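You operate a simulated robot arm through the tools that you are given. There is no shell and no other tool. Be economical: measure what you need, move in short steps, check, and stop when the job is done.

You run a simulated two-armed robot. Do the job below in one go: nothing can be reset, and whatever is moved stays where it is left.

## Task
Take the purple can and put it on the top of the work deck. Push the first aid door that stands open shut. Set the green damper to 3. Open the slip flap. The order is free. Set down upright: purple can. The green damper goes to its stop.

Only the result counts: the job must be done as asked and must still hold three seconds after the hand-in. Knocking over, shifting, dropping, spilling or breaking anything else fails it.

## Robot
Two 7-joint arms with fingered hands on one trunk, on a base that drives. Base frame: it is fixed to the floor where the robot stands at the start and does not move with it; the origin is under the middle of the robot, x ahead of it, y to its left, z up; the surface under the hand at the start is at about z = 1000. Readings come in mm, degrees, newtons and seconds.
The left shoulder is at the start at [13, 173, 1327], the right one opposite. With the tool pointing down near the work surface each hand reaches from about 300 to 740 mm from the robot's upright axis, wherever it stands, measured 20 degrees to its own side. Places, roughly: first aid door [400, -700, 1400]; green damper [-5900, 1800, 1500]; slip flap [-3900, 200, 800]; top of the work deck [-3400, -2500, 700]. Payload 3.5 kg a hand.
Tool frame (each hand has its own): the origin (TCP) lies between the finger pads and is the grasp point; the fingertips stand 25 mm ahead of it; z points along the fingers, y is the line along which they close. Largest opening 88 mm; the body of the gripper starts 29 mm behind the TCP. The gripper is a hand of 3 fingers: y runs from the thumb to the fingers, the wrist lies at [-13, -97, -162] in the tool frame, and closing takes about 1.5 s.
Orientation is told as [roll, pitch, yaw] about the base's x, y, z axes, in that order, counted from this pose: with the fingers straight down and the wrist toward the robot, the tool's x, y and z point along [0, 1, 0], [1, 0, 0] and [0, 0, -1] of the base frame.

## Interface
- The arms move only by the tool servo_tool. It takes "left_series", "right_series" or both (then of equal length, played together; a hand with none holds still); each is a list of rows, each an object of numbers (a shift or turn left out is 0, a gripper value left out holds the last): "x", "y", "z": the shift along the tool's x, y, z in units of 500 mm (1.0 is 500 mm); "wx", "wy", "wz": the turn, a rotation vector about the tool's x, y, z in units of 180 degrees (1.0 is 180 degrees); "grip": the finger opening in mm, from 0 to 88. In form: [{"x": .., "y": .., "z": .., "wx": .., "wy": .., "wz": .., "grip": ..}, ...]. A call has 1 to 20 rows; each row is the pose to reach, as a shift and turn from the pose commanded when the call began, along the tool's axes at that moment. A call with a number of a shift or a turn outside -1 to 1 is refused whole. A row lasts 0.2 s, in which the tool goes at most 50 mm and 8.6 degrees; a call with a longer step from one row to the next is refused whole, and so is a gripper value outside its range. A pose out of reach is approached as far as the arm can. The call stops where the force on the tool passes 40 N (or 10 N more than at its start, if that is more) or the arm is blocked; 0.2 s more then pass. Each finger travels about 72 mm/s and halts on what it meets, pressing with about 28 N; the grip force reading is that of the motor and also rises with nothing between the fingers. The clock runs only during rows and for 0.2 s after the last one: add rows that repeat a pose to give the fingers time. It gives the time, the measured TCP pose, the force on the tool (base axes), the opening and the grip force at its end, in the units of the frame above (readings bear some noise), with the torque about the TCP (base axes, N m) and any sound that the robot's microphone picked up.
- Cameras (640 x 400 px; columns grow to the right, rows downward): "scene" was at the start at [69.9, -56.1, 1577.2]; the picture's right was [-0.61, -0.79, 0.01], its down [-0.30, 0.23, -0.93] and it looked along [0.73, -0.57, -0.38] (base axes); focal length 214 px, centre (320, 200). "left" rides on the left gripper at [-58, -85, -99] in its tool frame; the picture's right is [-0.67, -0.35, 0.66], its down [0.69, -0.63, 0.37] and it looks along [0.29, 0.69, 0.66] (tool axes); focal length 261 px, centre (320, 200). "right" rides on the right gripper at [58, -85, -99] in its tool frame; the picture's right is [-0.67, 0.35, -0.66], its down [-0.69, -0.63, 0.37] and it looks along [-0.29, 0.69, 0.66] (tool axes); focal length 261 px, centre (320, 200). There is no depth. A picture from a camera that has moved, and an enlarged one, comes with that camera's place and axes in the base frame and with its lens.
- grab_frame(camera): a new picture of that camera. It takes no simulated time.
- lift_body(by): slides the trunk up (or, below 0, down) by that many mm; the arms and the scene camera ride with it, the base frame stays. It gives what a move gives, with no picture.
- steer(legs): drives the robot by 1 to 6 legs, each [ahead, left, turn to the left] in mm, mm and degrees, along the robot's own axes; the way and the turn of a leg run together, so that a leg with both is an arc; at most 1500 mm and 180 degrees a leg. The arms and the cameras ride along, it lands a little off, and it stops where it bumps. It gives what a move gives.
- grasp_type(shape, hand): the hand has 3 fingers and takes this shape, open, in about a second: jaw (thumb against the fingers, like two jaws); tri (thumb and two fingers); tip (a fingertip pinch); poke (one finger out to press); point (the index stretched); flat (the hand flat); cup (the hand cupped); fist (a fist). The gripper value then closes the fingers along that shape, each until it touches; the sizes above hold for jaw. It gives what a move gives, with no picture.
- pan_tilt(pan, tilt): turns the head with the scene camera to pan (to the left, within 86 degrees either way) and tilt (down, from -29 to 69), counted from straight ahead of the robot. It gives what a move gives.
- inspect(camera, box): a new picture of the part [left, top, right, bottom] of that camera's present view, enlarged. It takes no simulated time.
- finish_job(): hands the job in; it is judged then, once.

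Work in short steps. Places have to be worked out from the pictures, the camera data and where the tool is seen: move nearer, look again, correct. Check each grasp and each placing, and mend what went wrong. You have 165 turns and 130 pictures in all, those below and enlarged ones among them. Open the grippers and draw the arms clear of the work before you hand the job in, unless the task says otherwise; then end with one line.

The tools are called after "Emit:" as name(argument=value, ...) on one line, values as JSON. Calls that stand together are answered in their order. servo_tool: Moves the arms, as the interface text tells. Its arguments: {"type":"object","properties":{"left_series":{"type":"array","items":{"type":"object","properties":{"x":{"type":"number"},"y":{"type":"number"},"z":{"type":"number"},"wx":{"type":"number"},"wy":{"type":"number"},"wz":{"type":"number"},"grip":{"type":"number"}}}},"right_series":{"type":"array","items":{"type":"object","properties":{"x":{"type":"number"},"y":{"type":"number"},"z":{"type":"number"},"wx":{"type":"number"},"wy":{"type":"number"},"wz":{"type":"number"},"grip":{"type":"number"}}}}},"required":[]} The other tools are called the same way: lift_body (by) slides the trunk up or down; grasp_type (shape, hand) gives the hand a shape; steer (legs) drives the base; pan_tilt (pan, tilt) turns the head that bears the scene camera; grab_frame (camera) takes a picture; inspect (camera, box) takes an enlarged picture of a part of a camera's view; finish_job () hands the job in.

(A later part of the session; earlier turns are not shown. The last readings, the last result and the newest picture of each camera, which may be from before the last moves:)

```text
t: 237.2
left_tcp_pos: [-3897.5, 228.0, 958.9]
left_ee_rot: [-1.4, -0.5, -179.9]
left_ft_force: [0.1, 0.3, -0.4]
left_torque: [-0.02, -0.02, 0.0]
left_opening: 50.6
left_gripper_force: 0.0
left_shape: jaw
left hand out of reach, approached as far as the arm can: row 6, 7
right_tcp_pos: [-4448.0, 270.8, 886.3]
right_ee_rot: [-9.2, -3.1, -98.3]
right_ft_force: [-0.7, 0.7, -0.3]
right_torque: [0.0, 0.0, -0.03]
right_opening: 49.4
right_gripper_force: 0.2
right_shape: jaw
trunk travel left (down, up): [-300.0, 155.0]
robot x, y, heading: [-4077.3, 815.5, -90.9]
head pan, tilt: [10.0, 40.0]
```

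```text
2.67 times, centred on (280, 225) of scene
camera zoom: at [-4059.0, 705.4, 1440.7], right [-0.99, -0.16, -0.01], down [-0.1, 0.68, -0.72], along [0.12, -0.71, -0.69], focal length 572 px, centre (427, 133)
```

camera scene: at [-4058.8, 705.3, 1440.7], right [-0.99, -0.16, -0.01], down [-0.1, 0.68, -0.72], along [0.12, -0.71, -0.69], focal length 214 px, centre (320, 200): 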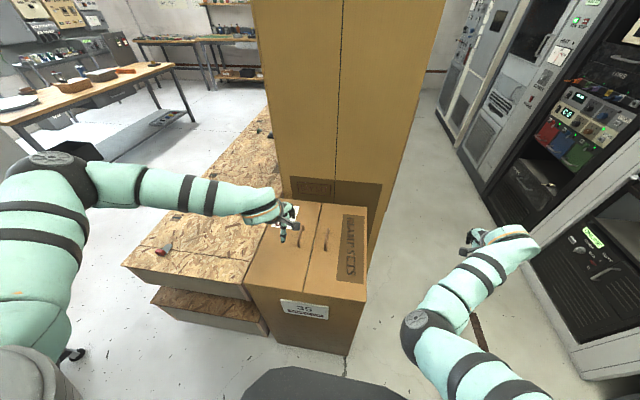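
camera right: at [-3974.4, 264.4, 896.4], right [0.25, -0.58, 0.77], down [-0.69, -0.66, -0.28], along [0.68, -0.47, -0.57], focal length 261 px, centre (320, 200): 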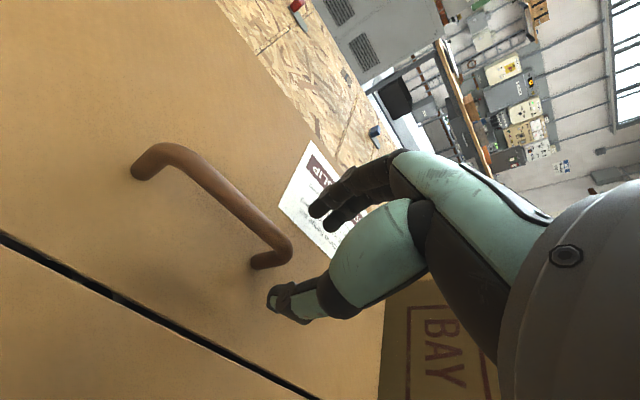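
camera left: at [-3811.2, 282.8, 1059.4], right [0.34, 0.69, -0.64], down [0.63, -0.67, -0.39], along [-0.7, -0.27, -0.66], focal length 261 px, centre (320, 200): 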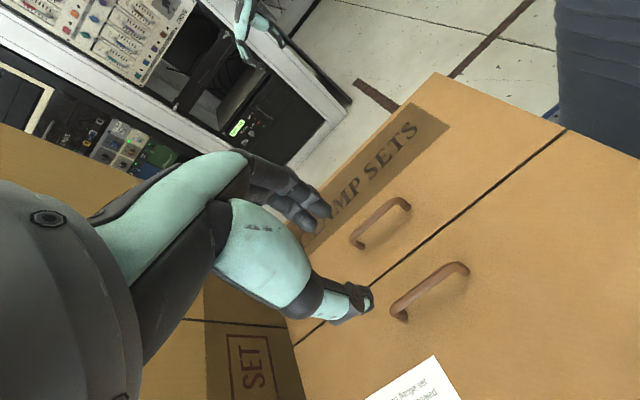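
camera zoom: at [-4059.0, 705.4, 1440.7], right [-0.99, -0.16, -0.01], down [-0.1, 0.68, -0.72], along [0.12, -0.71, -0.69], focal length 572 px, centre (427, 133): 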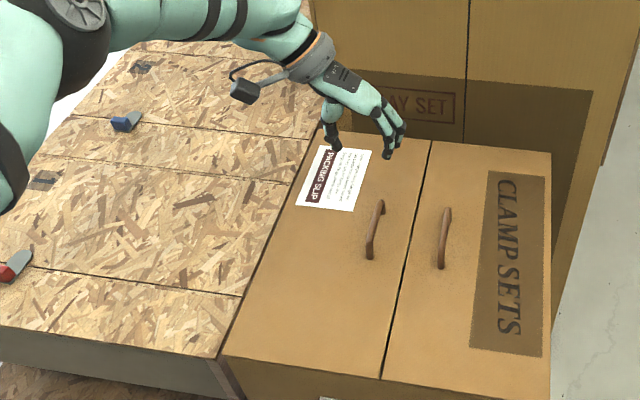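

Aligned: bar (-3904,228,~775), hand (-3897,228). Descend to z≈800 with a 7 mm correction.

Emit:
servo_tool(left_series=[{"y": 0.014, "z": 0.08, "grip": 50}, {"y": 0.014, "z": 0.16, "grip": 50}, {"y": 0.014, "z": 0.24, "grip": 50}, {"y": 0.014, "z": 0.3, "grip": 50}, {"y": 0.014, "z": 0.31, "grip": 50}, {"y": 0.014, "z": 0.31, "grip": 50}])

Emit:
grab_frame(camera="left")

Emit:
inspect(camera="scene", box=[230, 180, 350, 270])

```text
t: 238.6
left_tcp_pos: [-3899.5, 252.8, 805.2]
left_ee_rot: [-1.4, -0.5, -179.8]
left_ft_force: [0.4, -0.1, 0.4]
left_torque: [0.05, 0.02, -0.01]
left_opening: 50.5
left_gripper_force: 0.0
left_shape: jaw
left hand out of reach, approached as far as the arm can: row 3, 4, 5, 6
right_tcp_pos: [-4448.8, 271.0, 888.1]
right_ee_rot: [-9.2, -3.2, -98.2]
right_ft_force: [0.2, 0.0, 0.4]
right_torque: [0.01, -0.02, 0.0]
right_opening: 50.0
right_gripper_force: 0.0
right_shape: jaw
trunk travel left (down, up): [-300.0, 155.0]
robot x, y, heading: [-4072.9, 810.6, -90.8]
head pan, tilt: [10.0, 40.0]
```

```text
49 pictures are left
camera left: at [-3813.4, 308.0, 906.0], right [0.34, 0.69, -0.64], down [0.63, -0.67, -0.39], along [-0.7, -0.27, -0.66], focal length 261 px, centre (320, 200)
```

left: 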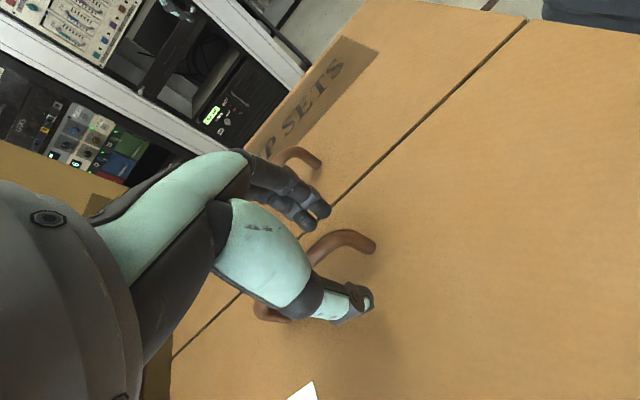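

```text
4.44 times, centred on (290, 225) of scene
camera zoom: at [-4058.9, 705.4, 1440.7], right [-0.99, -0.16, -0.01], down [-0.1, 0.68, -0.72], along [0.12, -0.71, -0.69], focal length 953 px, centre (453, 89)
```

zoom: 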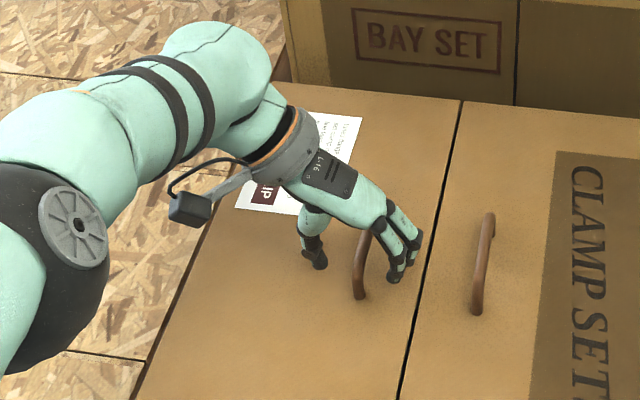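

The jaws straddle the bar. Move the base 22 mm forward to centre on the bar and lower the trunk 22 mm.

Emit:
steer(legs=[[22, 0, 0]])

Emit:
lift_body(by=-22)

Emit:
inspect(camera="left", box=[200, 130, 460, 350])

Emit:
inspect(camera="scene", box=[230, 180, 350, 270])

```text
t: 239.4
left_tcp_pos: [-3899.7, 233.8, 808.0]
left_ee_rot: [-1.3, -0.5, -179.8]
left_ft_force: [-0.1, 0.7, 1.0]
left_torque: [-0.02, -0.02, -0.01]
left_opening: 50.3
left_gripper_force: 0.1
left_shape: jaw
right_tcp_pos: [-4449.4, 250.3, 887.0]
right_ee_rot: [-9.2, -3.4, -98.2]
right_ft_force: [0.4, 0.7, -0.1]
right_torque: [0.02, 0.02, 0.0]
right_opening: 49.8
right_gripper_force: 0.1
right_shape: jaw
trunk travel left (down, up): [-300.0, 155.0]
robot x, y, heading: [-4077.0, 790.2, -90.7]
head pan, tilt: [10.0, 40.0]
```

```text
t: 240.1
left_tcp_pos: [-3900.7, 231.8, 786.0]
left_ee_rot: [-1.3, -0.6, -179.8]
left_ft_force: [-0.7, 0.9, 23.4]
left_torque: [0.02, -0.66, -0.06]
left_opening: 50.0
left_gripper_force: 0.2
left_shape: jaw
right_tcp_pos: [-4458.7, 250.9, 868.0]
right_ee_rot: [-9.8, -3.5, -98.8]
right_ft_force: [0.5, -0.3, 0.9]
right_torque: [0.02, -0.02, -0.02]
right_opening: 49.5
right_gripper_force: 0.1
right_shape: jaw
trunk travel left (down, up): [-278.0, 177.0]
robot x, y, heading: [-4071.8, 794.7, -90.8]
head pan, tilt: [10.0, 40.0]
```

```text
1.82 times, centred on (330, 240) of left
camera zoom: at [-3815.1, 287.2, 886.4], right [0.34, 0.69, -0.64], down [0.63, -0.67, -0.39], along [-0.7, -0.27, -0.66], focal length 474 px, centre (302, 127)
```

zoom: 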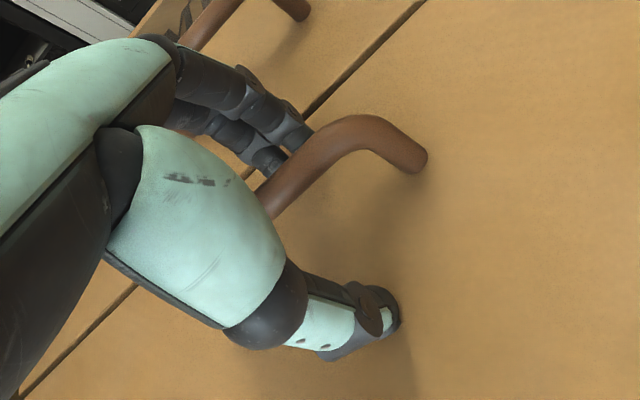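

```text
4.44 times, centred on (290, 225) of scene
camera zoom: at [-4060.9, 676.6, 1416.5], right [-0.99, -0.16, -0.02], down [-0.1, 0.7, -0.71], along [0.12, -0.7, -0.7], focal length 953 px, centre (453, 89)
```

zoom: 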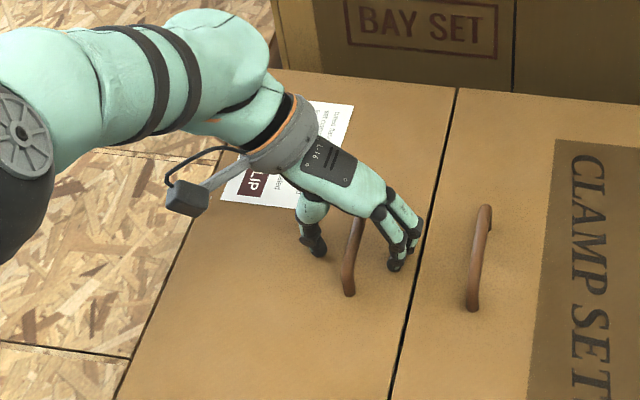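

Fingertips touch the flap (top ≈761). Raise 3 mm and close on the bar.

Emit:
servo_tool(left_series=[{"z": -0.008, "grip": 50}, {"z": -0.008, "grip": 0}, {"z": -0.008, "grip": 0}, {"z": -0.008, "grip": 0}, {"z": -0.008, "grip": 0}, {"z": -0.008, "grip": 0}])

Emit:
inspect(camera="left", box=[200, 130, 460, 350])

```text
t: 241.5
left_tcp_pos: [-3902.7, 231.3, 788.8]
left_ee_rot: [-1.5, -0.4, -179.8]
left_ft_force: [-16.0, 1.5, 3.2]
left_torque: [0.02, -0.05, 0.07]
left_opening: 8.1
left_gripper_force: 28.0
left_shape: jaw
right_tcp_pos: [-4461.0, 248.9, 868.7]
right_ee_rot: [-9.6, -3.4, -98.8]
right_ft_force: [0.4, 0.3, 0.9]
right_torque: [0.03, 0.01, 0.04]
right_opening: 49.7
right_gripper_force: 0.0
right_shape: jaw
trunk travel left (down, up): [-278.0, 177.0]
robot x, y, heading: [-4072.1, 792.4, -90.9]
head pan, tilt: [10.0, 40.0]
```

```text
1.82 times, centred on (330, 240) of left
camera zoom: at [-3816.6, 286.4, 889.6], right [0.34, 0.69, -0.64], down [0.63, -0.67, -0.39], along [-0.7, -0.27, -0.66], focal length 474 px, centre (302, 127)
```

zoom: 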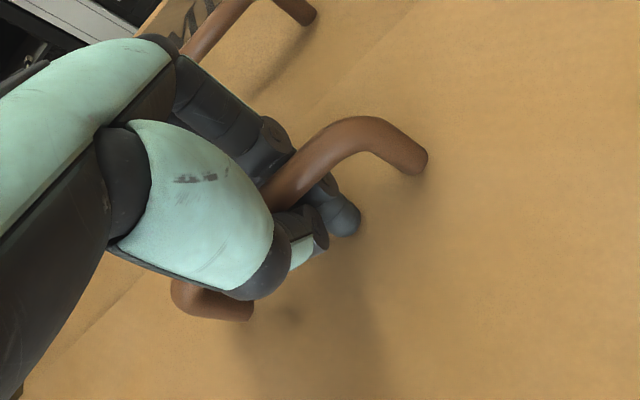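

Bar is gripped. Lift along the hinge arc to about 45°, pitching the hand along halfway.

Emit:
servo_tool(left_series=[{"y": -0.01, "z": -0.042, "wx": -0.02, "grip": 0}, {"y": -0.024, "z": -0.082, "wx": -0.04, "grip": 0}, {"y": -0.044, "z": -0.12, "wx": -0.06, "grip": 0}, {"y": -0.068, "z": -0.156, "wx": -0.08, "grip": 0}, {"y": -0.098, "z": -0.188, "wx": -0.1, "grip": 0}, {"y": -0.13, "z": -0.214, "wx": -0.12, "grip": 0}])

Emit:
grab_frame(camera="scene")

```text
t: 242.9
left_tcp_pos: [-3830.2, 228.9, 890.7]
left_ee_rot: [-1.8, -22.1, -179.3]
left_ft_force: [2.8, 11.2, -12.6]
left_torque: [-0.1, 0.43, 0.13]
left_opening: 10.0
left_gripper_force: 27.9
left_shape: jaw
right_tcp_pos: [-4454.9, 249.7, 869.0]
right_ee_rot: [-9.8, -3.4, -98.7]
right_ft_force: [0.4, 0.6, 0.5]
right_torque: [0.0, -0.04, 0.01]
right_opening: 49.8
right_gripper_force: 0.1
right_shape: jaw
trunk travel left (down, up): [-278.0, 177.0]
robot x, y, heading: [-4072.9, 790.4, -90.7]
head pan, tilt: [10.0, 40.0]
```

```text
44 pictures are left
camera scene: at [-4057.0, 674.4, 1416.0], right [-0.99, -0.16, -0.01], down [-0.1, 0.7, -0.71], along [0.12, -0.7, -0.7], focal length 214 px, centre (320, 200)
```

scene: 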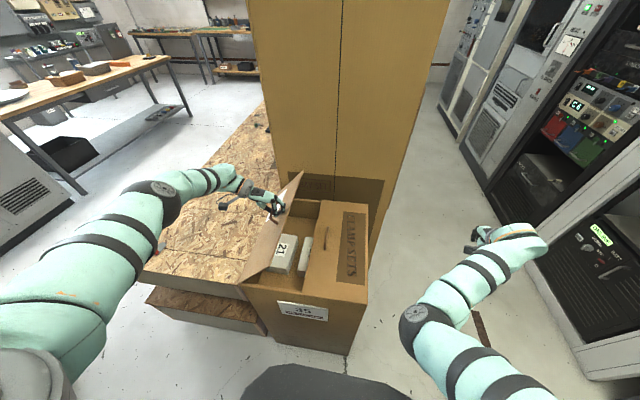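

Flap is ~50° open. Continue the arc to about 105°.

Emit:
servo_tool(left_series=[{"y": -0.024, "z": -0.036, "wx": -0.02, "grip": 0}, {"y": -0.055, "z": -0.067, "wx": -0.04, "grip": 0}, {"y": -0.087, "z": -0.094, "wx": -0.06, "grip": 0}, {"y": -0.123, "z": -0.117, "wx": -0.08, "grip": 0}, {"y": -0.163, "z": -0.135, "wx": -0.1, "grip": 0}, {"y": -0.204, "z": -0.147, "wx": -0.12, "grip": 0}, {"y": -0.246, "z": -0.154, "wx": -0.14, "grip": 0}, {"y": -0.289, "z": -0.156, "wx": -0.16, "grip": 0}])

Emit:
grab_frame(camera="scene")

```text
t: 243.9
left_tcp_pos: [-3765.2, 246.1, 919.6]
left_ee_rot: [-2.7, -35.1, -178.4]
left_ft_force: [0.9, -23.4, -30.0]
left_torque: [0.01, 0.36, 0.06]
left_opening: 11.1
left_gripper_force: 28.1
left_shape: jaw
left hand out of reach, approached as far as the arm can: row 2, 3, 4, 5
right_tcp_pos: [-4459.5, 244.2, 865.2]
right_ee_rot: [-10.2, -3.3, -99.1]
right_ft_force: [0.1, 0.7, 0.0]
right_torque: [-0.04, 0.01, -0.03]
right_opening: 49.5
right_gripper_force: 0.1
right_shape: jaw
trunk travel left (down, up): [-278.0, 177.0]
robot x, y, heading: [-4071.7, 789.2, -90.8]
head pan, tilt: [10.0, 40.0]
stopped in row 5 (left hand): the force on the tool passed its limit at 42 N (the readings are from after the stop); the commanded pose is now the measured one
```

```text
43 pictures are left
camera scene: at [-4056.5, 664.3, 1415.1], right [-0.99, -0.16, -0.01], down [-0.1, 0.7, -0.7], along [0.12, -0.69, -0.71], focal length 214 px, centre (320, 200)
```

scene: 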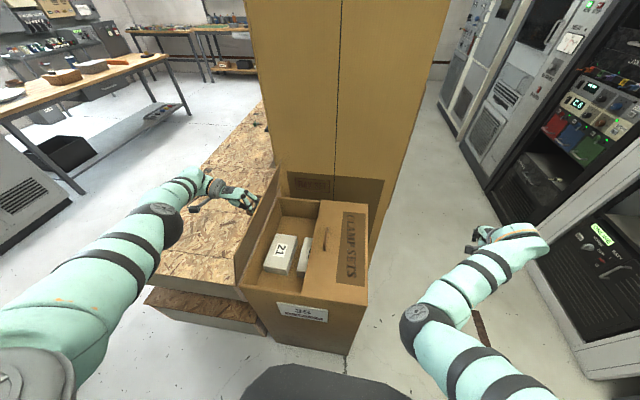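

Flap is ~80° and the arm is near its reach limit; strafe the base left 70 mm to carry it over vertical.

Emit:
steer(legs=[[0, 70, 0]])

Emit:
grab_frame(camera="scene")

```text
t: 244.9
left_tcp_pos: [-3695.0, 244.7, 922.9]
left_ee_rot: [-2.4, -35.1, -178.5]
left_ft_force: [-16.3, -5.2, -39.7]
left_torque: [-0.09, 0.57, 0.17]
left_opening: 7.2
left_gripper_force: 28.0
left_shape: jaw
right_tcp_pos: [-4387.0, 243.2, 866.0]
right_ee_rot: [-9.9, -3.2, -99.0]
right_ft_force: [-0.2, 0.2, 0.1]
right_torque: [0.0, 0.02, 0.0]
right_opening: 49.7
right_gripper_force: 0.1
right_shape: jaw
trunk travel left (down, up): [-278.0, 177.0]
robot x, y, heading: [-4002.6, 789.5, -90.7]
head pan, tilt: [10.0, 40.0]
```

```text
42 pictures are left
camera scene: at [-3987.1, 665.3, 1415.4], right [-0.99, -0.16, -0.02], down [-0.1, 0.7, -0.71], along [0.12, -0.7, -0.71], focal length 214 px, centre (320, 200)
```

scene: 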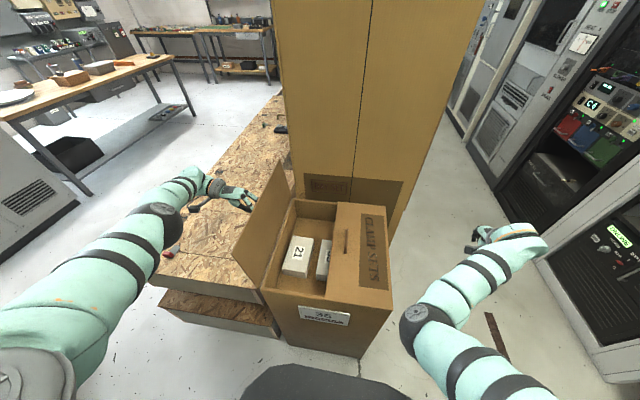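

Flap is past vertical. Lower the trunk ~25 mm to follow the arc and strafe 60 mm more.

Emit:
lift_body(by=-25)

Emit:
steer(legs=[[0, 55, 0]])

Emit:
grab_frame(camera="scene")

```text
t: 245.7
left_tcp_pos: [-3694.2, 248.6, 903.9]
left_ee_rot: [-1.7, -35.2, -178.5]
left_ft_force: [7.5, -21.6, 34.8]
left_torque: [0.26, 0.95, 0.51]
left_opening: 8.1
left_gripper_force: 27.8
left_shape: jaw
right_tcp_pos: [-4392.7, 247.4, 845.6]
right_ee_rot: [-10.3, -3.7, -99.3]
right_ft_force: [-0.1, 0.6, -0.2]
right_torque: [-0.03, -0.01, 0.02]
right_opening: 49.2
right_gripper_force: 0.0
right_shape: jaw
trunk travel left (down, up): [-253.0, 202.0]
robot x, y, heading: [-4002.9, 786.1, -90.9]
head pan, tilt: [10.0, 40.0]
```

```text
t: 246.7
left_tcp_pos: [-3652.1, 248.4, 891.3]
left_ee_rot: [-3.2, -35.1, -179.2]
left_ft_force: [-15.3, -14.0, -16.6]
left_torque: [0.13, 0.51, 0.54]
left_opening: 7.1
left_gripper_force: 27.7
left_shape: jaw
right_tcp_pos: [-4345.0, 245.5, 845.4]
right_ee_rot: [-10.5, -3.5, -99.8]
right_ft_force: [-0.1, 0.6, -0.3]
right_torque: [0.01, 0.05, -0.03]
right_opening: 49.4
right_gripper_force: 0.1
right_shape: jaw
trunk travel left (down, up): [-253.0, 202.0]
robot x, y, heading: [-3950.4, 789.2, -91.5]
head pan, tilt: [10.0, 40.0]
stopped in leg 1: the force on the tool passed its limit at 60 N (the readings are from after the stop); the commanded pose is now the measured one
```

```text
41 pictures are left
camera scene: at [-3934.6, 653.2, 1387.1], right [-0.99, -0.15, -0.02], down [-0.1, 0.72, -0.69], along [0.12, -0.68, -0.72], focal length 214 px, centre (320, 200)
```

scene: 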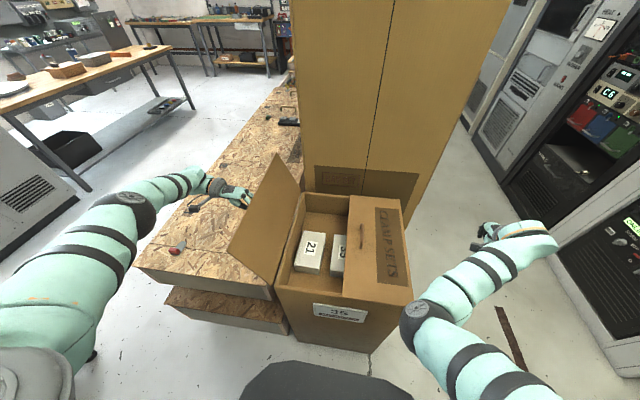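

Flap is at ~120°, well over. Release the bar.

Emit:
servo_tool(left_series=[{"grip": 40}, {"grip": 50}, {"grip": 50}, {"grip": 50}, {"z": -0.02, "grip": 50}, {"z": -0.05, "grip": 50}, {"z": -0.1, "grip": 50}, {"z": -0.16, "grip": 50}, {"z": -0.2, "grip": 50}])

Emit:
grab_frame(camera="scene")

```text
t: 248.7
left_tcp_pos: [-3594.3, 246.9, 978.3]
left_ee_rot: [-2.9, -35.0, -179.3]
left_ft_force: [0.2, 0.7, 0.5]
left_torque: [-0.01, -0.04, 0.0]
left_opening: 50.0
left_gripper_force: 0.1
left_shape: jaw
right_tcp_pos: [-4346.4, 249.0, 847.2]
right_ee_rot: [-10.3, -3.8, -99.7]
right_ft_force: [0.2, -0.3, -0.8]
right_torque: [0.0, 0.0, 0.01]
right_opening: 49.8
right_gripper_force: 0.1
right_shape: jaw
trunk travel left (down, up): [-253.0, 202.0]
robot x, y, heading: [-3946.6, 791.1, -91.3]
head pan, tilt: [10.0, 40.0]
```

```text
40 pictures are left
camera scene: at [-3936.9, 658.8, 1387.7], right [-0.99, -0.15, -0.02], down [-0.1, 0.71, -0.69], along [0.12, -0.68, -0.72], focal length 214 px, centre (320, 200)
```

scene: 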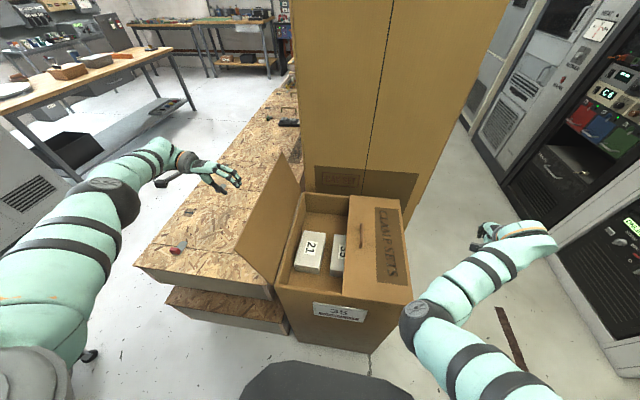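

The flap stays open by itself. Raise the trunk 230 mm so the hand clears the flap, then strafe right out to the open area and look toward the damper.

Emit:
lift_body(by=240)

Emit:
steer(legs=[[0, -800, 0]])

Emit:
pan_tilt(pan=50, tilt=30)

Emit:
grab_frame(camera="scene")

```text
t: 250.9
left_tcp_pos: [-3593.4, 260.8, 1234.7]
left_ee_rot: [4.2, -34.8, 176.6]
left_ft_force: [0.0, 0.3, -0.8]
left_torque: [0.0, 0.01, -0.01]
left_opening: 49.8
left_gripper_force: 0.0
left_shape: jaw
right_tcp_pos: [-4345.6, 248.4, 1049.1]
right_ee_rot: [-10.2, -3.8, -99.7]
right_ft_force: [-0.5, -0.6, -0.2]
right_torque: [0.01, -0.01, 0.01]
right_opening: 49.6
right_gripper_force: 0.1
right_shape: jaw
right hand out of reach, approached as far as the arm can: row 1
trunk travel left (down, up): [-455.0, 0.0]
robot x, y, heading: [-3951.3, 791.6, -91.1]
head pan, tilt: [10.0, 40.0]
```

```text
t: 255.2
left_tcp_pos: [-4394.6, 276.6, 1234.6]
left_ee_rot: [4.4, -34.8, 176.4]
left_ft_force: [0.1, -0.2, -0.4]
left_torque: [0.01, 0.01, 0.0]
left_opening: 49.9
left_gripper_force: 0.1
left_shape: jaw
right_tcp_pos: [-5148.5, 267.1, 1049.4]
right_ee_rot: [-10.4, -3.7, -99.9]
right_ft_force: [0.1, 0.0, -0.3]
right_torque: [-0.01, -0.02, -0.03]
right_opening: 49.3
right_gripper_force: 0.0
right_shape: jaw
trunk travel left (down, up): [-455.0, 0.0]
robot x, y, heading: [-4749.8, 804.0, -91.4]
head pan, tilt: [10.0, 40.0]
```

```text
t: 256.3
left_tcp_pos: [-4396.3, 277.4, 1235.5]
left_ee_rot: [4.3, -34.9, 176.4]
left_ft_force: [-0.2, -0.1, -0.5]
left_torque: [0.02, -0.02, -0.04]
left_opening: 49.7
left_gripper_force: 0.0
left_shape: jaw
right_tcp_pos: [-5147.7, 267.0, 1047.5]
right_ee_rot: [-10.3, -3.8, -99.8]
right_ft_force: [0.3, 0.2, 0.3]
right_torque: [-0.01, -0.02, 0.0]
right_opening: 49.5
right_gripper_force: 0.1
right_shape: jaw
trunk travel left (down, up): [-455.0, 0.0]
robot x, y, heading: [-4753.4, 805.3, -91.6]
head pan, tilt: [50.0, 30.0]
```

```text
39 pictures are left
camera scene: at [-4682.5, 756.3, 1618.4], right [-0.66, -0.75, 0.0], down [-0.38, 0.33, -0.87], along [0.65, -0.57, -0.5], focal length 214 px, centre (320, 200)
```

scene: 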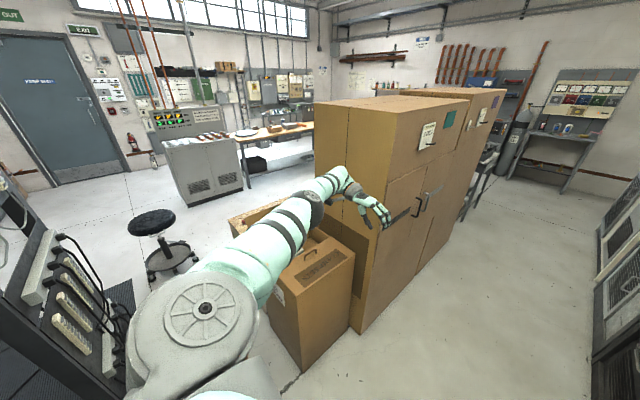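

Now restore the arms to a compact posture for the narrow way west: un-pitch the left hand and pull the right hand in and up.

Emit:
servo_tool(left_series=[{"wx": 0.04, "grip": 50}, {"wx": 0.08, "grip": 50}, {"wx": 0.12, "grip": 50}, {"wx": 0.16, "grip": 50}, {"wx": 0.19, "grip": 50}, {"wx": 0.19, "grip": 50}, {"wx": 0.19, "grip": 50}, {"wx": 0.19, "grip": 50}], right_series=[{"x": 0.02, "y": -0.03, "z": -0.06, "grip": 50}, {"x": 0.05, "y": -0.06, "z": -0.12, "grip": 50}, {"x": 0.08, "y": -0.1, "z": -0.18, "grip": 50}, {"x": 0.12, "y": -0.13, "z": -0.24, "grip": 50}, {"x": 0.16, "y": -0.17, "z": -0.3, "grip": 50}, {"x": 0.2, "y": -0.2, "z": -0.36, "grip": 50}, {"x": 0.24, "y": -0.24, "z": -0.4, "grip": 50}, {"x": 0.26, "y": -0.25, "z": -0.4, "grip": 50}])

Emit:
servo_tool(left_series=[{"wz": -0.043, "y": 0.03, "grip": 50}, {"wz": -0.086, "y": 0.06, "grip": 50}, {"wz": -0.129, "y": 0.09, "grip": 50}, {"wz": -0.172, "y": 0.12, "grip": 50}, {"wz": -0.215, "y": 0.15, "grip": 50}, {"wz": -0.258, "y": 0.18, "grip": 50}, {"wz": -0.301, "y": 0.21, "grip": 50}, {"wz": -0.344, "y": 0.24, "grip": 50}, {"wz": -0.387, "y": 0.27, "grip": 50}, {"wz": -0.43, "y": 0.3, "grip": 50}, {"wz": -0.473, "y": 0.3, "grip": 50}, {"wz": -0.5, "y": 0.3, "grip": 50}])

Emit:
pan_tilt(pan=-80, tilt=20)

Emit:
grab_frame(camera="scene")

```text
t: 257.5
left_tcp_pos: [-4395.8, 277.3, 1235.1]
left_ee_rot: [3.6, -0.8, 178.8]
left_ft_force: [0.1, 0.5, 0.8]
left_torque: [0.01, 0.0, 0.03]
left_opening: 49.8
left_gripper_force: 0.1
left_shape: jaw
right_tcp_pos: [-5090.1, 340.1, 1199.3]
right_ee_rot: [-16.1, -7.0, -103.8]
right_ft_force: [-0.1, -0.5, -1.0]
right_torque: [0.0, -0.01, -0.03]
right_opening: 49.9
right_gripper_force: 0.0
right_shape: jaw
trunk travel left (down, up): [-455.0, 0.0]
robot x, y, heading: [-4750.6, 808.3, -91.4]
head pan, tilt: [50.0, 30.0]
stopped in row 6 (right hand): the arm was blocked; the commanded pose is now the measured one
```

```text
t: 260.1
left_tcp_pos: [-4543.4, 280.3, 1237.7]
left_ee_rot: [-1.0, -3.5, -91.0]
left_ft_force: [0.7, 1.1, 0.5]
left_torque: [0.0, 0.03, 0.02]
left_opening: 50.0
left_gripper_force: 0.0
left_shape: jaw
left hand out of reach, approached as far as the arm can: row 5, 6, 7, 8, 9
right_tcp_pos: [-5086.9, 338.4, 1201.1]
right_ee_rot: [-16.2, -7.1, -103.7]
right_ft_force: [0.5, 0.4, 0.8]
right_torque: [-0.01, 0.02, -0.02]
right_opening: 49.8
right_gripper_force: 0.1
right_shape: jaw
trunk travel left (down, up): [-455.0, 0.0]
robot x, y, heading: [-4753.6, 808.9, -91.1]
head pan, tilt: [50.0, 30.0]
```

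```text
t: 262.2
left_tcp_pos: [-4543.8, 280.4, 1238.7]
left_ee_rot: [-0.9, -3.6, -91.1]
left_ft_force: [0.6, 0.0, 0.5]
left_torque: [0.0, 0.02, -0.01]
left_opening: 49.9
left_gripper_force: 0.1
left_shape: jaw
right_tcp_pos: [-5088.0, 339.3, 1199.9]
right_ee_rot: [-16.0, -7.1, -103.9]
right_ft_force: [0.1, 0.3, 0.3]
right_torque: [0.0, 0.0, 0.02]
right_opening: 50.1
right_gripper_force: 0.0
right_shape: jaw
trunk travel left (down, up): [-455.0, 0.0]
robot x, y, heading: [-4749.5, 805.4, -91.5]
head pan, tilt: [-80.0, 20.0]
```

```text
38 pictures are left
camera scene: at [-4842.5, 802.0, 1634.5], right [-0.15, 0.99, 0.0], down [0.34, 0.05, -0.94], along [-0.93, -0.14, -0.34], focal length 214 px, centre (320, 200)
```

scene: 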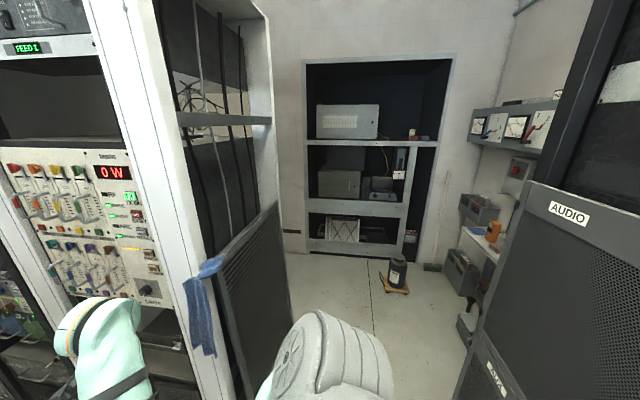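

The wall panels at upper right (near y≈1800) are where the damper should be. Move forward a bit, turn right to face -x, and check clearances.

Emit:
steer(legs=[[150, 0, 0], [0, 0, -88]])

Emit:
pan_tilt(pan=10, tilt=25)

Emit:
grab_frame(camera="scene")

```text
t: 267.4
left_tcp_pos: [-5276.0, 435.6, 1239.0]
left_ee_rot: [-1.1, -3.6, -179.7]
left_ft_force: [-0.3, 0.1, 0.2]
left_torque: [0.02, -0.02, -0.03]
left_opening: 49.7
left_gripper_force: 0.1
left_shape: jaw
right_tcp_pos: [-5231.3, 981.1, 1201.8]
right_ee_rot: [-16.0, -7.1, 167.6]
right_ft_force: [-0.4, 0.6, 0.7]
right_torque: [0.01, 0.02, -0.03]
right_opening: 50.0
right_gripper_force: 0.0
right_shape: jaw
trunk travel left (down, up): [-455.0, 0.0]
robot x, y, heading: [-4754.1, 658.3, -179.9]
head pan, tilt: [-80.0, 20.0]
```

```text
t: 269.0
left_tcp_pos: [-5273.9, 434.9, 1238.0]
left_ee_rot: [-0.9, -3.5, -179.5]
left_ft_force: [0.2, 0.3, 0.4]
left_torque: [0.03, 0.01, -0.02]
left_opening: 49.7
left_gripper_force: 0.0
left_shape: jaw
right_tcp_pos: [-5231.6, 981.2, 1202.4]
right_ee_rot: [-16.0, -7.2, 167.6]
right_ft_force: [0.8, -0.1, -1.0]
right_torque: [0.0, 0.0, 0.02]
right_opening: 49.8
right_gripper_force: 0.1
right_shape: jaw
trunk travel left (down, up): [-455.0, 0.0]
robot x, y, heading: [-4756.0, 657.6, -179.7]
head pan, tilt: [10.0, 25.0]
```

```text
37 pictures are left
camera scene: at [-4834.9, 641.7, 1626.4], right [-0.18, 0.98, 0.0], down [0.42, 0.07, -0.91], along [-0.89, -0.16, -0.42], focal length 214 px, centre (320, 200)
```

scene: 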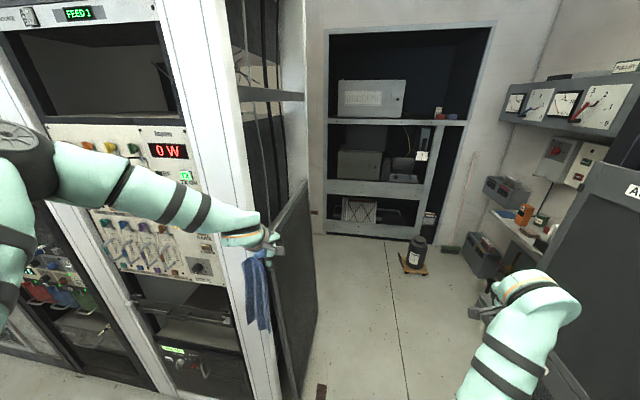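

Inspect the wall panels at right.

Emit:
inspect(camera="scene", box=[480, 40, 640, 300])

```text
1.54 times, centred on (560, 170) of scene
camera zoom: at [-4834.9, 641.7, 1626.4], right [-0.18, 0.98, 0.0], down [0.42, 0.07, -0.91], along [-0.89, -0.16, -0.42], focal length 330 px, centre (-49, 246)
```

zoom: 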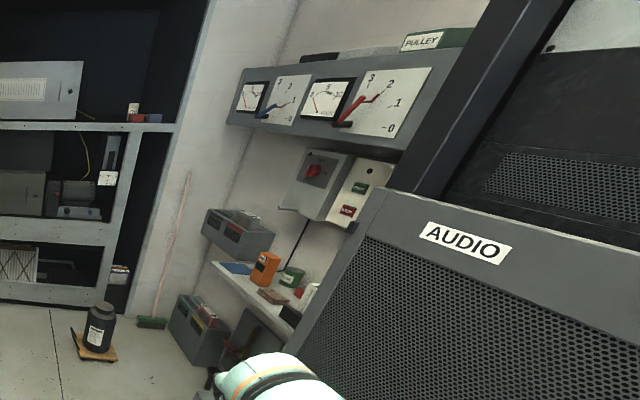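

Dampers in a row: blue x≈-6770, red ≈-6320, so green ≈-5900 (hidden by the AUDIO rack), y≈1800. Rack front y≈1405 for x>-5661; left rack side y≈400. I'll go through at y≈980.

Emit:
steer(legs=[[0, -320, 0], [700, 0, 0]])

Emit:
steer(legs=[[600, 0, 0]])

Emit:
pan_tilt(pan=-80, tilt=10)

Emit:
grab_frame(camera="scene")

```text
t: 274.6
left_tcp_pos: [-5960.1, 756.8, 1238.5]
left_ee_rot: [-1.0, -3.6, -179.6]
left_ft_force: [-0.1, 0.5, 0.2]
left_torque: [-0.01, -0.02, 0.01]
left_opening: 50.2
left_gripper_force: 0.0
left_shape: jaw
right_tcp_pos: [-5914.6, 1301.8, 1202.2]
right_ee_rot: [-16.1, -7.2, 167.5]
right_ft_force: [-0.6, 0.8, -1.1]
right_torque: [-0.01, -0.01, 0.02]
right_opening: 49.6
right_gripper_force: 0.1
right_shape: jaw
trunk travel left (down, up): [-455.0, 0.0]
robot x, y, heading: [-5440.3, 978.0, -179.8]
head pan, tilt: [10.0, 25.0]
```

```text
t: 277.9
left_tcp_pos: [-6563.3, 771.1, 1239.5]
left_ee_rot: [-1.0, -3.7, 179.2]
left_ft_force: [0.2, 0.0, -0.4]
left_torque: [-0.01, -0.02, 0.01]
left_opening: 49.9
left_gripper_force: 0.1
left_shape: jaw
right_tcp_pos: [-6507.2, 1315.9, 1200.9]
right_ee_rot: [-15.9, -7.2, 166.6]
right_ft_force: [0.4, 0.5, 0.2]
right_torque: [0.01, -0.01, -0.01]
right_opening: 49.8
right_gripper_force: 0.0
right_shape: jaw
trunk travel left (down, up): [-455.0, 0.0]
robot x, y, heading: [-6038.2, 981.9, 179.1]
head pan, tilt: [10.0, 25.0]
```

```text
t: 279.6
left_tcp_pos: [-6563.3, 771.2, 1238.5]
left_ee_rot: [-1.0, -3.6, 179.2]
left_ft_force: [-0.3, -0.4, -0.4]
left_torque: [0.03, -0.01, -0.02]
left_opening: 50.0
left_gripper_force: 0.0
left_shape: jaw
right_tcp_pos: [-6510.5, 1316.1, 1200.5]
right_ee_rot: [-16.2, -7.1, 166.4]
right_ft_force: [-0.1, 0.0, -1.0]
right_torque: [0.01, 0.01, 0.01]
right_opening: 49.5
right_gripper_force: 0.0
right_shape: jaw
trunk travel left (down, up): [-455.0, 0.0]
robot x, y, heading: [-6039.9, 981.6, 179.0]
head pan, tilt: [-80.0, 10.0]
```

```text
35 pictures are left
camera scene: at [-6044.0, 1074.3, 1650.8], right [0.99, 0.16, 0.0], down [0.03, -0.17, -0.98], along [-0.16, 0.97, -0.17], focal length 214 px, centre (320, 200)
```

scene: 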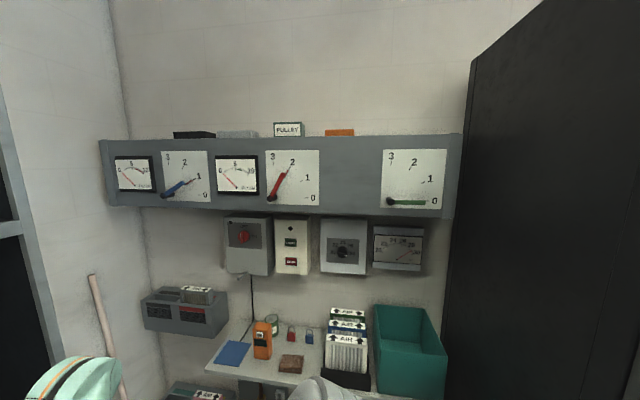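

Green damper lever: pivot (-5925,1820,1517), pointing right to 0 at (-5814,1523); 3 is straight up. Position the base at x≈-6200 and turn to face the wall.

Emit:
steer(legs=[[160, 80, 0], [0, 0, -89]])

Emit:
pan_tilt(pan=-20, tilt=10)

Emit:
grab_frame(camera="scene")

```text
t: 285.0
left_tcp_pos: [-6412.5, 1430.4, 1237.9]
left_ee_rot: [-0.9, -3.6, 89.0]
left_ft_force: [0.7, 0.7, 0.5]
left_torque: [0.02, -0.02, 0.03]
left_opening: 49.9
left_gripper_force: 0.0
left_shape: jaw
right_tcp_pos: [-5868.4, 1371.0, 1200.4]
right_ee_rot: [-16.1, -7.1, 76.1]
right_ft_force: [1.2, 0.3, 0.7]
right_torque: [-0.01, -0.02, -0.03]
right_opening: 49.6
right_gripper_force: 0.0
right_shape: jaw
trunk travel left (down, up): [-455.0, 0.0]
robot x, y, heading: [-6204.6, 900.5, 88.6]
head pan, tilt: [-80.0, 10.0]
```

```text
t: 286.3
left_tcp_pos: [-6413.2, 1429.7, 1238.4]
left_ee_rot: [-1.0, -3.6, 88.8]
left_ft_force: [-1.0, 0.1, 0.7]
left_torque: [-0.01, 0.01, -0.02]
left_opening: 49.5
left_gripper_force: 0.0
left_shape: jaw
right_tcp_pos: [-5868.7, 1371.0, 1200.9]
right_ee_rot: [-16.1, -7.1, 76.0]
right_ft_force: [0.2, -0.5, 0.3]
right_torque: [0.02, -0.04, 0.01]
right_opening: 50.0
right_gripper_force: 0.0
right_shape: jaw
trunk travel left (down, up): [-455.0, 0.0]
robot x, y, heading: [-6203.0, 902.4, 88.6]
head pan, tilt: [-20.0, 10.0]
```

```text
34 pictures are left
camera scene: at [-6170.4, 982.3, 1650.8], right [0.93, -0.36, 0.0], down [-0.06, -0.16, -0.98], along [0.36, 0.92, -0.17], focal length 214 px, centre (320, 200)
```

scene: 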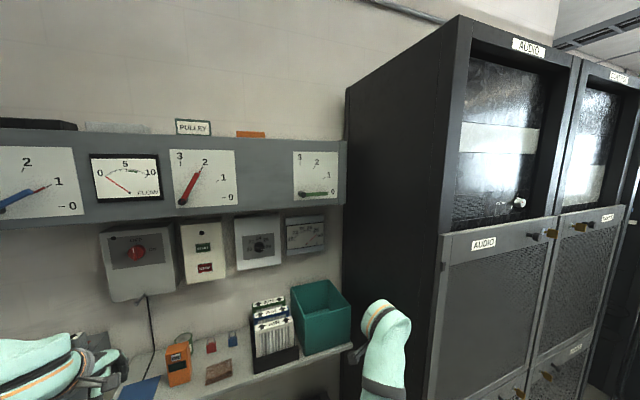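

Right hand must go up and straighten. Raise it ~280 mm while correcting its tilt.

Emit:
servo_tool(right_series=[{"x": -0.019, "y": 0.009, "z": -0.067, "wx": 0.003, "wy": 0.011, "wz": -0.01, "grip": 30}, {"x": -0.039, "y": 0.017, "z": -0.134, "wx": 0.007, "wy": 0.023, "wz": -0.02, "grip": 20}, {"x": -0.058, "y": 0.026, "z": -0.2, "wx": 0.01, "wy": 0.034, "wz": -0.03, "grip": 10}, {"x": -0.077, "y": 0.035, "z": -0.267, "wx": 0.013, "wy": 0.045, "wz": -0.04, "grip": 0}, {"x": -0.096, "y": 0.043, "z": -0.334, "wx": 0.017, "wy": 0.057, "wz": -0.05, "grip": 0}, {"x": -0.115, "y": 0.052, "z": -0.4, "wx": 0.02, "wy": 0.068, "wz": -0.061, "grip": 0}, {"x": -0.135, "y": 0.06, "z": -0.467, "wx": 0.023, "wy": 0.08, "wz": -0.071, "grip": 0}, {"x": -0.154, "y": 0.069, "z": -0.534, "wx": 0.027, "wy": 0.091, "wz": -0.081, "grip": 0}, {"x": -0.154, "y": 0.069, "z": -0.534, "wx": 0.027, "wy": 0.091, "wz": -0.081, "grip": 0}])

```text
t: 288.3
left_tcp_pos: [-6413.1, 1430.7, 1237.9]
left_ee_rot: [-1.0, -3.5, 88.8]
left_ft_force: [-0.1, 0.7, 0.6]
left_torque: [-0.02, -0.01, -0.01]
left_opening: 50.0
left_gripper_force: 0.1
left_shape: jaw
right_tcp_pos: [-5871.8, 1371.9, 1481.0]
right_ee_rot: [-0.4, -0.2, 89.8]
right_ft_force: [0.7, -0.8, -0.1]
right_torque: [-0.04, -0.02, -0.02]
right_opening: 0.3
right_gripper_force: 27.6
right_shape: jaw
trunk travel left (down, up): [-455.0, 0.0]
robot x, y, heading: [-6206.4, 905.8, 88.7]
head pan, tilt: [-20.0, 10.0]
```

Straightened at (-5872,1372,1481). Now pitch the fingers forward by 90°.

Emit:
servo_tool(right_series=[{"wx": -0.045, "grip": 0}, {"wx": -0.09, "grip": 0}, {"wx": -0.135, "grip": 0}, {"wx": -0.18, "grip": 0}, {"wx": -0.225, "grip": 0}, {"wx": -0.27, "grip": 0}, {"wx": -0.315, "grip": 0}, {"wx": -0.36, "grip": 0}, {"wx": -0.405, "grip": 0}, {"wx": -0.45, "grip": 0}, {"wx": -0.495, "grip": 0}, {"wx": -0.495, "grip": 0}])

Emit:
grab_frame(camera="scene")

Emit:
grab_frame(camera="right")

```text
t: 290.6
left_tcp_pos: [-6412.1, 1430.5, 1237.6]
left_ee_rot: [-0.9, -3.4, 89.0]
left_ft_force: [0.0, -0.3, 0.1]
left_torque: [0.03, 0.01, -0.01]
left_opening: 49.7
left_gripper_force: 0.0
left_shape: jaw
right_tcp_pos: [-5823.6, 1366.0, 1364.0]
right_ee_rot: [-2.6, -69.5, 87.0]
right_ft_force: [0.8, 0.0, -1.2]
right_torque: [0.0, 0.01, -0.02]
right_opening: 0.2
right_gripper_force: 28.2
right_shape: jaw
trunk travel left (down, up): [-455.0, 0.0]
robot x, y, heading: [-6201.6, 905.6, 88.8]
head pan, tilt: [-20.0, 10.0]
stopped in row 11 (right hand): the arm was blocked; the commanded pose is now the measured one
```

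```text
33 pictures are left
camera scene: at [-6169.5, 983.6, 1650.7], right [0.93, -0.36, 0.0], down [-0.06, -0.16, -0.98], along [0.36, 0.92, -0.17], focal length 214 px, centre (320, 200)
```

scene: 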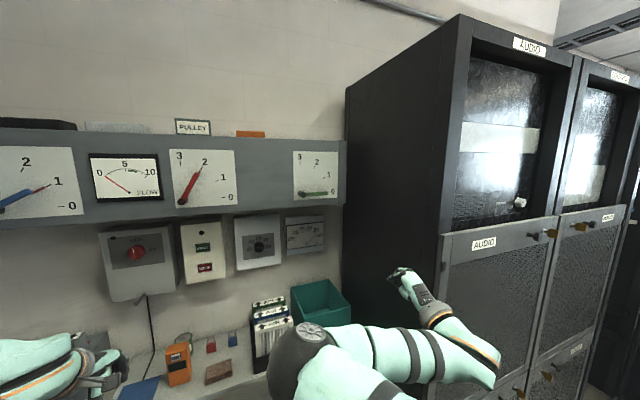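

```text
32 pictures are left
camera right: at [-5892.3, 1249.2, 1318.6], right [0.61, -0.55, 0.57], down [0.71, 0.06, -0.71], along [0.36, 0.83, 0.42], focal length 261 px, centre (320, 200)
```

right: 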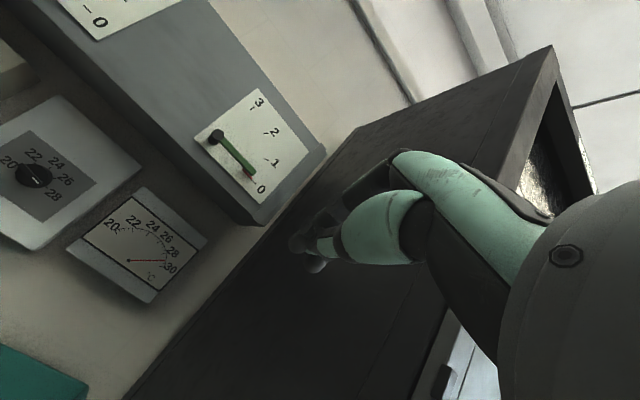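

The hand now points forward (20° below horizontal) at (-5824,1366,1364). Try extending the arm forward 250 and up 120.

Emit:
servo_tool(right_series=[{"x": 0.006, "y": 0.057, "z": 0.055, "grip": 0}, {"x": 0.012, "y": 0.114, "z": 0.11, "grip": 0}, {"x": 0.018, "y": 0.171, "z": 0.164, "grip": 0}, {"x": 0.025, "y": 0.229, "z": 0.218, "grip": 0}, {"x": 0.031, "y": 0.286, "z": 0.273, "grip": 0}, {"x": 0.037, "y": 0.343, "z": 0.328, "grip": 0}, {"x": 0.043, "y": 0.4, "z": 0.382, "grip": 0}, {"x": 0.043, "y": 0.4, "z": 0.382, "grip": 0}])

Emit:
grab_frame(camera="scene")

```text
t: 292.4
left_tcp_pos: [-6413.0, 1430.2, 1237.4]
left_ee_rot: [-1.0, -3.6, 88.9]
left_ft_force: [-0.1, 0.0, -0.2]
left_torque: [0.01, -0.02, 0.0]
left_opening: 49.8
left_gripper_force: 0.0
left_shape: jaw
right_tcp_pos: [-5818.9, 1607.7, 1490.1]
right_ee_rot: [-3.0, -69.4, 87.8]
right_ft_force: [0.2, -0.1, 0.2]
right_torque: [0.0, 0.02, -0.01]
right_opening: 0.2
right_gripper_force: 27.2
right_shape: jaw
right hand out of reach, approached as far as the arm can: row 7, 8
trunk travel left (down, up): [-455.0, 0.0]
robot x, y, heading: [-6204.6, 904.7, 88.8]
head pan, tilt: [-20.0, 10.0]
```

```text
31 pictures are left
camera scene: at [-6170.3, 982.2, 1650.8], right [0.93, -0.36, 0.0], down [-0.06, -0.16, -0.98], along [0.36, 0.92, -0.17], focal length 214 px, centre (320, 200)
```

scene: 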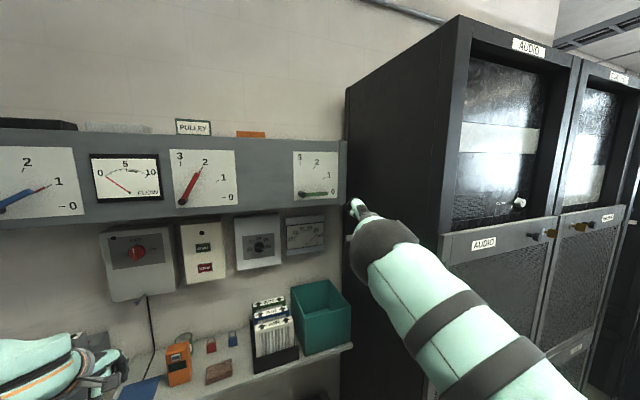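

The arm extended well: TCP (-5819,1608,1490). Retract the left hand a bit, shift the right hand 26 mm left, then drive 110 mm forward and check under the lever.

Emit:
servo_tool(left_series=[{"y": -0.08, "grip": 50}, {"y": -0.16, "grip": 50}, {"y": -0.24, "grip": 50}, {"y": -0.3, "grip": 50}], right_series=[{"x": 0.02, "grip": 0}, {"x": 0.04, "grip": 0}, {"x": 0.052, "grip": 0}, {"x": 0.052, "grip": 0}])

Emit:
steer(legs=[[110, 0, 0]])

Emit:
inspect(camera="scene", box=[240, 120, 400, 250])

Emit:
grab_frame(camera="right")

```text
t: 293.4
left_tcp_pos: [-6415.8, 1281.2, 1229.3]
left_ee_rot: [-1.1, -3.6, 89.0]
left_ft_force: [0.6, -0.1, 0.7]
left_torque: [0.02, 0.01, 0.01]
left_opening: 49.6
left_gripper_force: 0.1
left_shape: jaw
right_tcp_pos: [-5836.1, 1600.6, 1496.5]
right_ee_rot: [-3.2, -69.3, 88.3]
right_ft_force: [-0.5, 0.8, 0.0]
right_torque: [0.02, -0.02, 0.02]
right_opening: 0.2
right_gripper_force: 27.8
right_shape: jaw
right hand out of reach, approached as far as the arm can: row 1, 2, 3, 4
trunk travel left (down, up): [-455.0, 0.0]
robot x, y, heading: [-6204.9, 904.6, 88.6]
head pan, tilt: [-20.0, 10.0]
```

```text
t: 294.6
left_tcp_pos: [-6413.2, 1383.3, 1231.4]
left_ee_rot: [-1.0, -3.9, 89.0]
left_ft_force: [0.5, -0.5, 0.0]
left_torque: [-0.03, -0.01, 0.01]
left_opening: 50.0
left_gripper_force: 0.2
left_shape: jaw
right_tcp_pos: [-5834.2, 1702.5, 1499.5]
right_ee_rot: [-3.2, -69.6, 88.4]
right_ft_force: [0.4, -0.8, -0.1]
right_torque: [-0.01, 0.0, -0.01]
right_opening: 0.0
right_gripper_force: 28.1
right_shape: jaw
trunk travel left (down, up): [-455.0, 0.0]
robot x, y, heading: [-6199.5, 1016.8, 88.8]
head pan, tilt: [-20.0, 10.0]
```

```text
3.08 times, centred on (320, 185) of scene
camera zoom: at [-6168.4, 1082.3, 1651.2], right [0.93, -0.36, 0.0], down [-0.06, -0.16, -0.99], along [0.36, 0.92, -0.17], focal length 660 px, centre (320, 246)
```

zoom: 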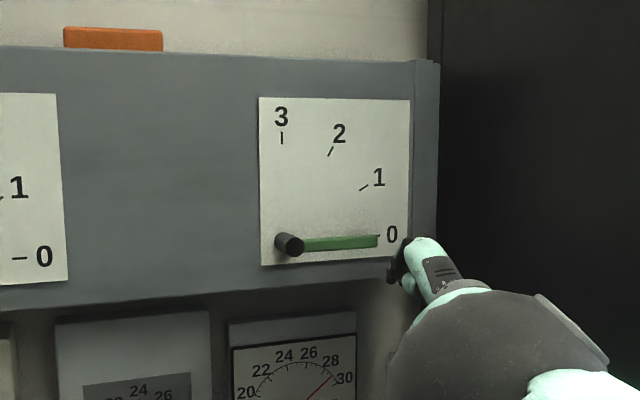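

```text
29 pictures are left
camera right: at [-5900.5, 1585.6, 1454.0], right [0.62, -0.54, 0.57], down [0.71, 0.07, -0.7], along [0.35, 0.84, 0.43], focal length 261 px, centre (320, 200)
```

right: 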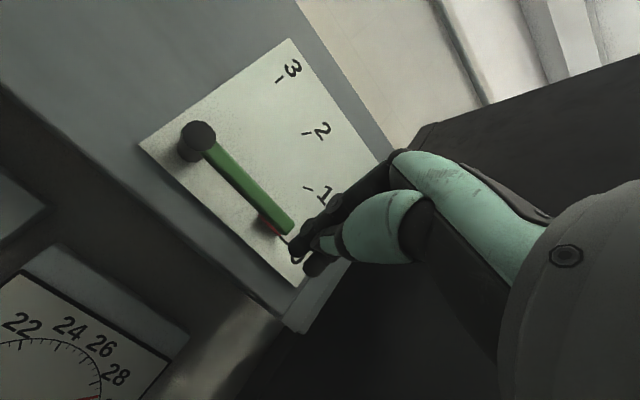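

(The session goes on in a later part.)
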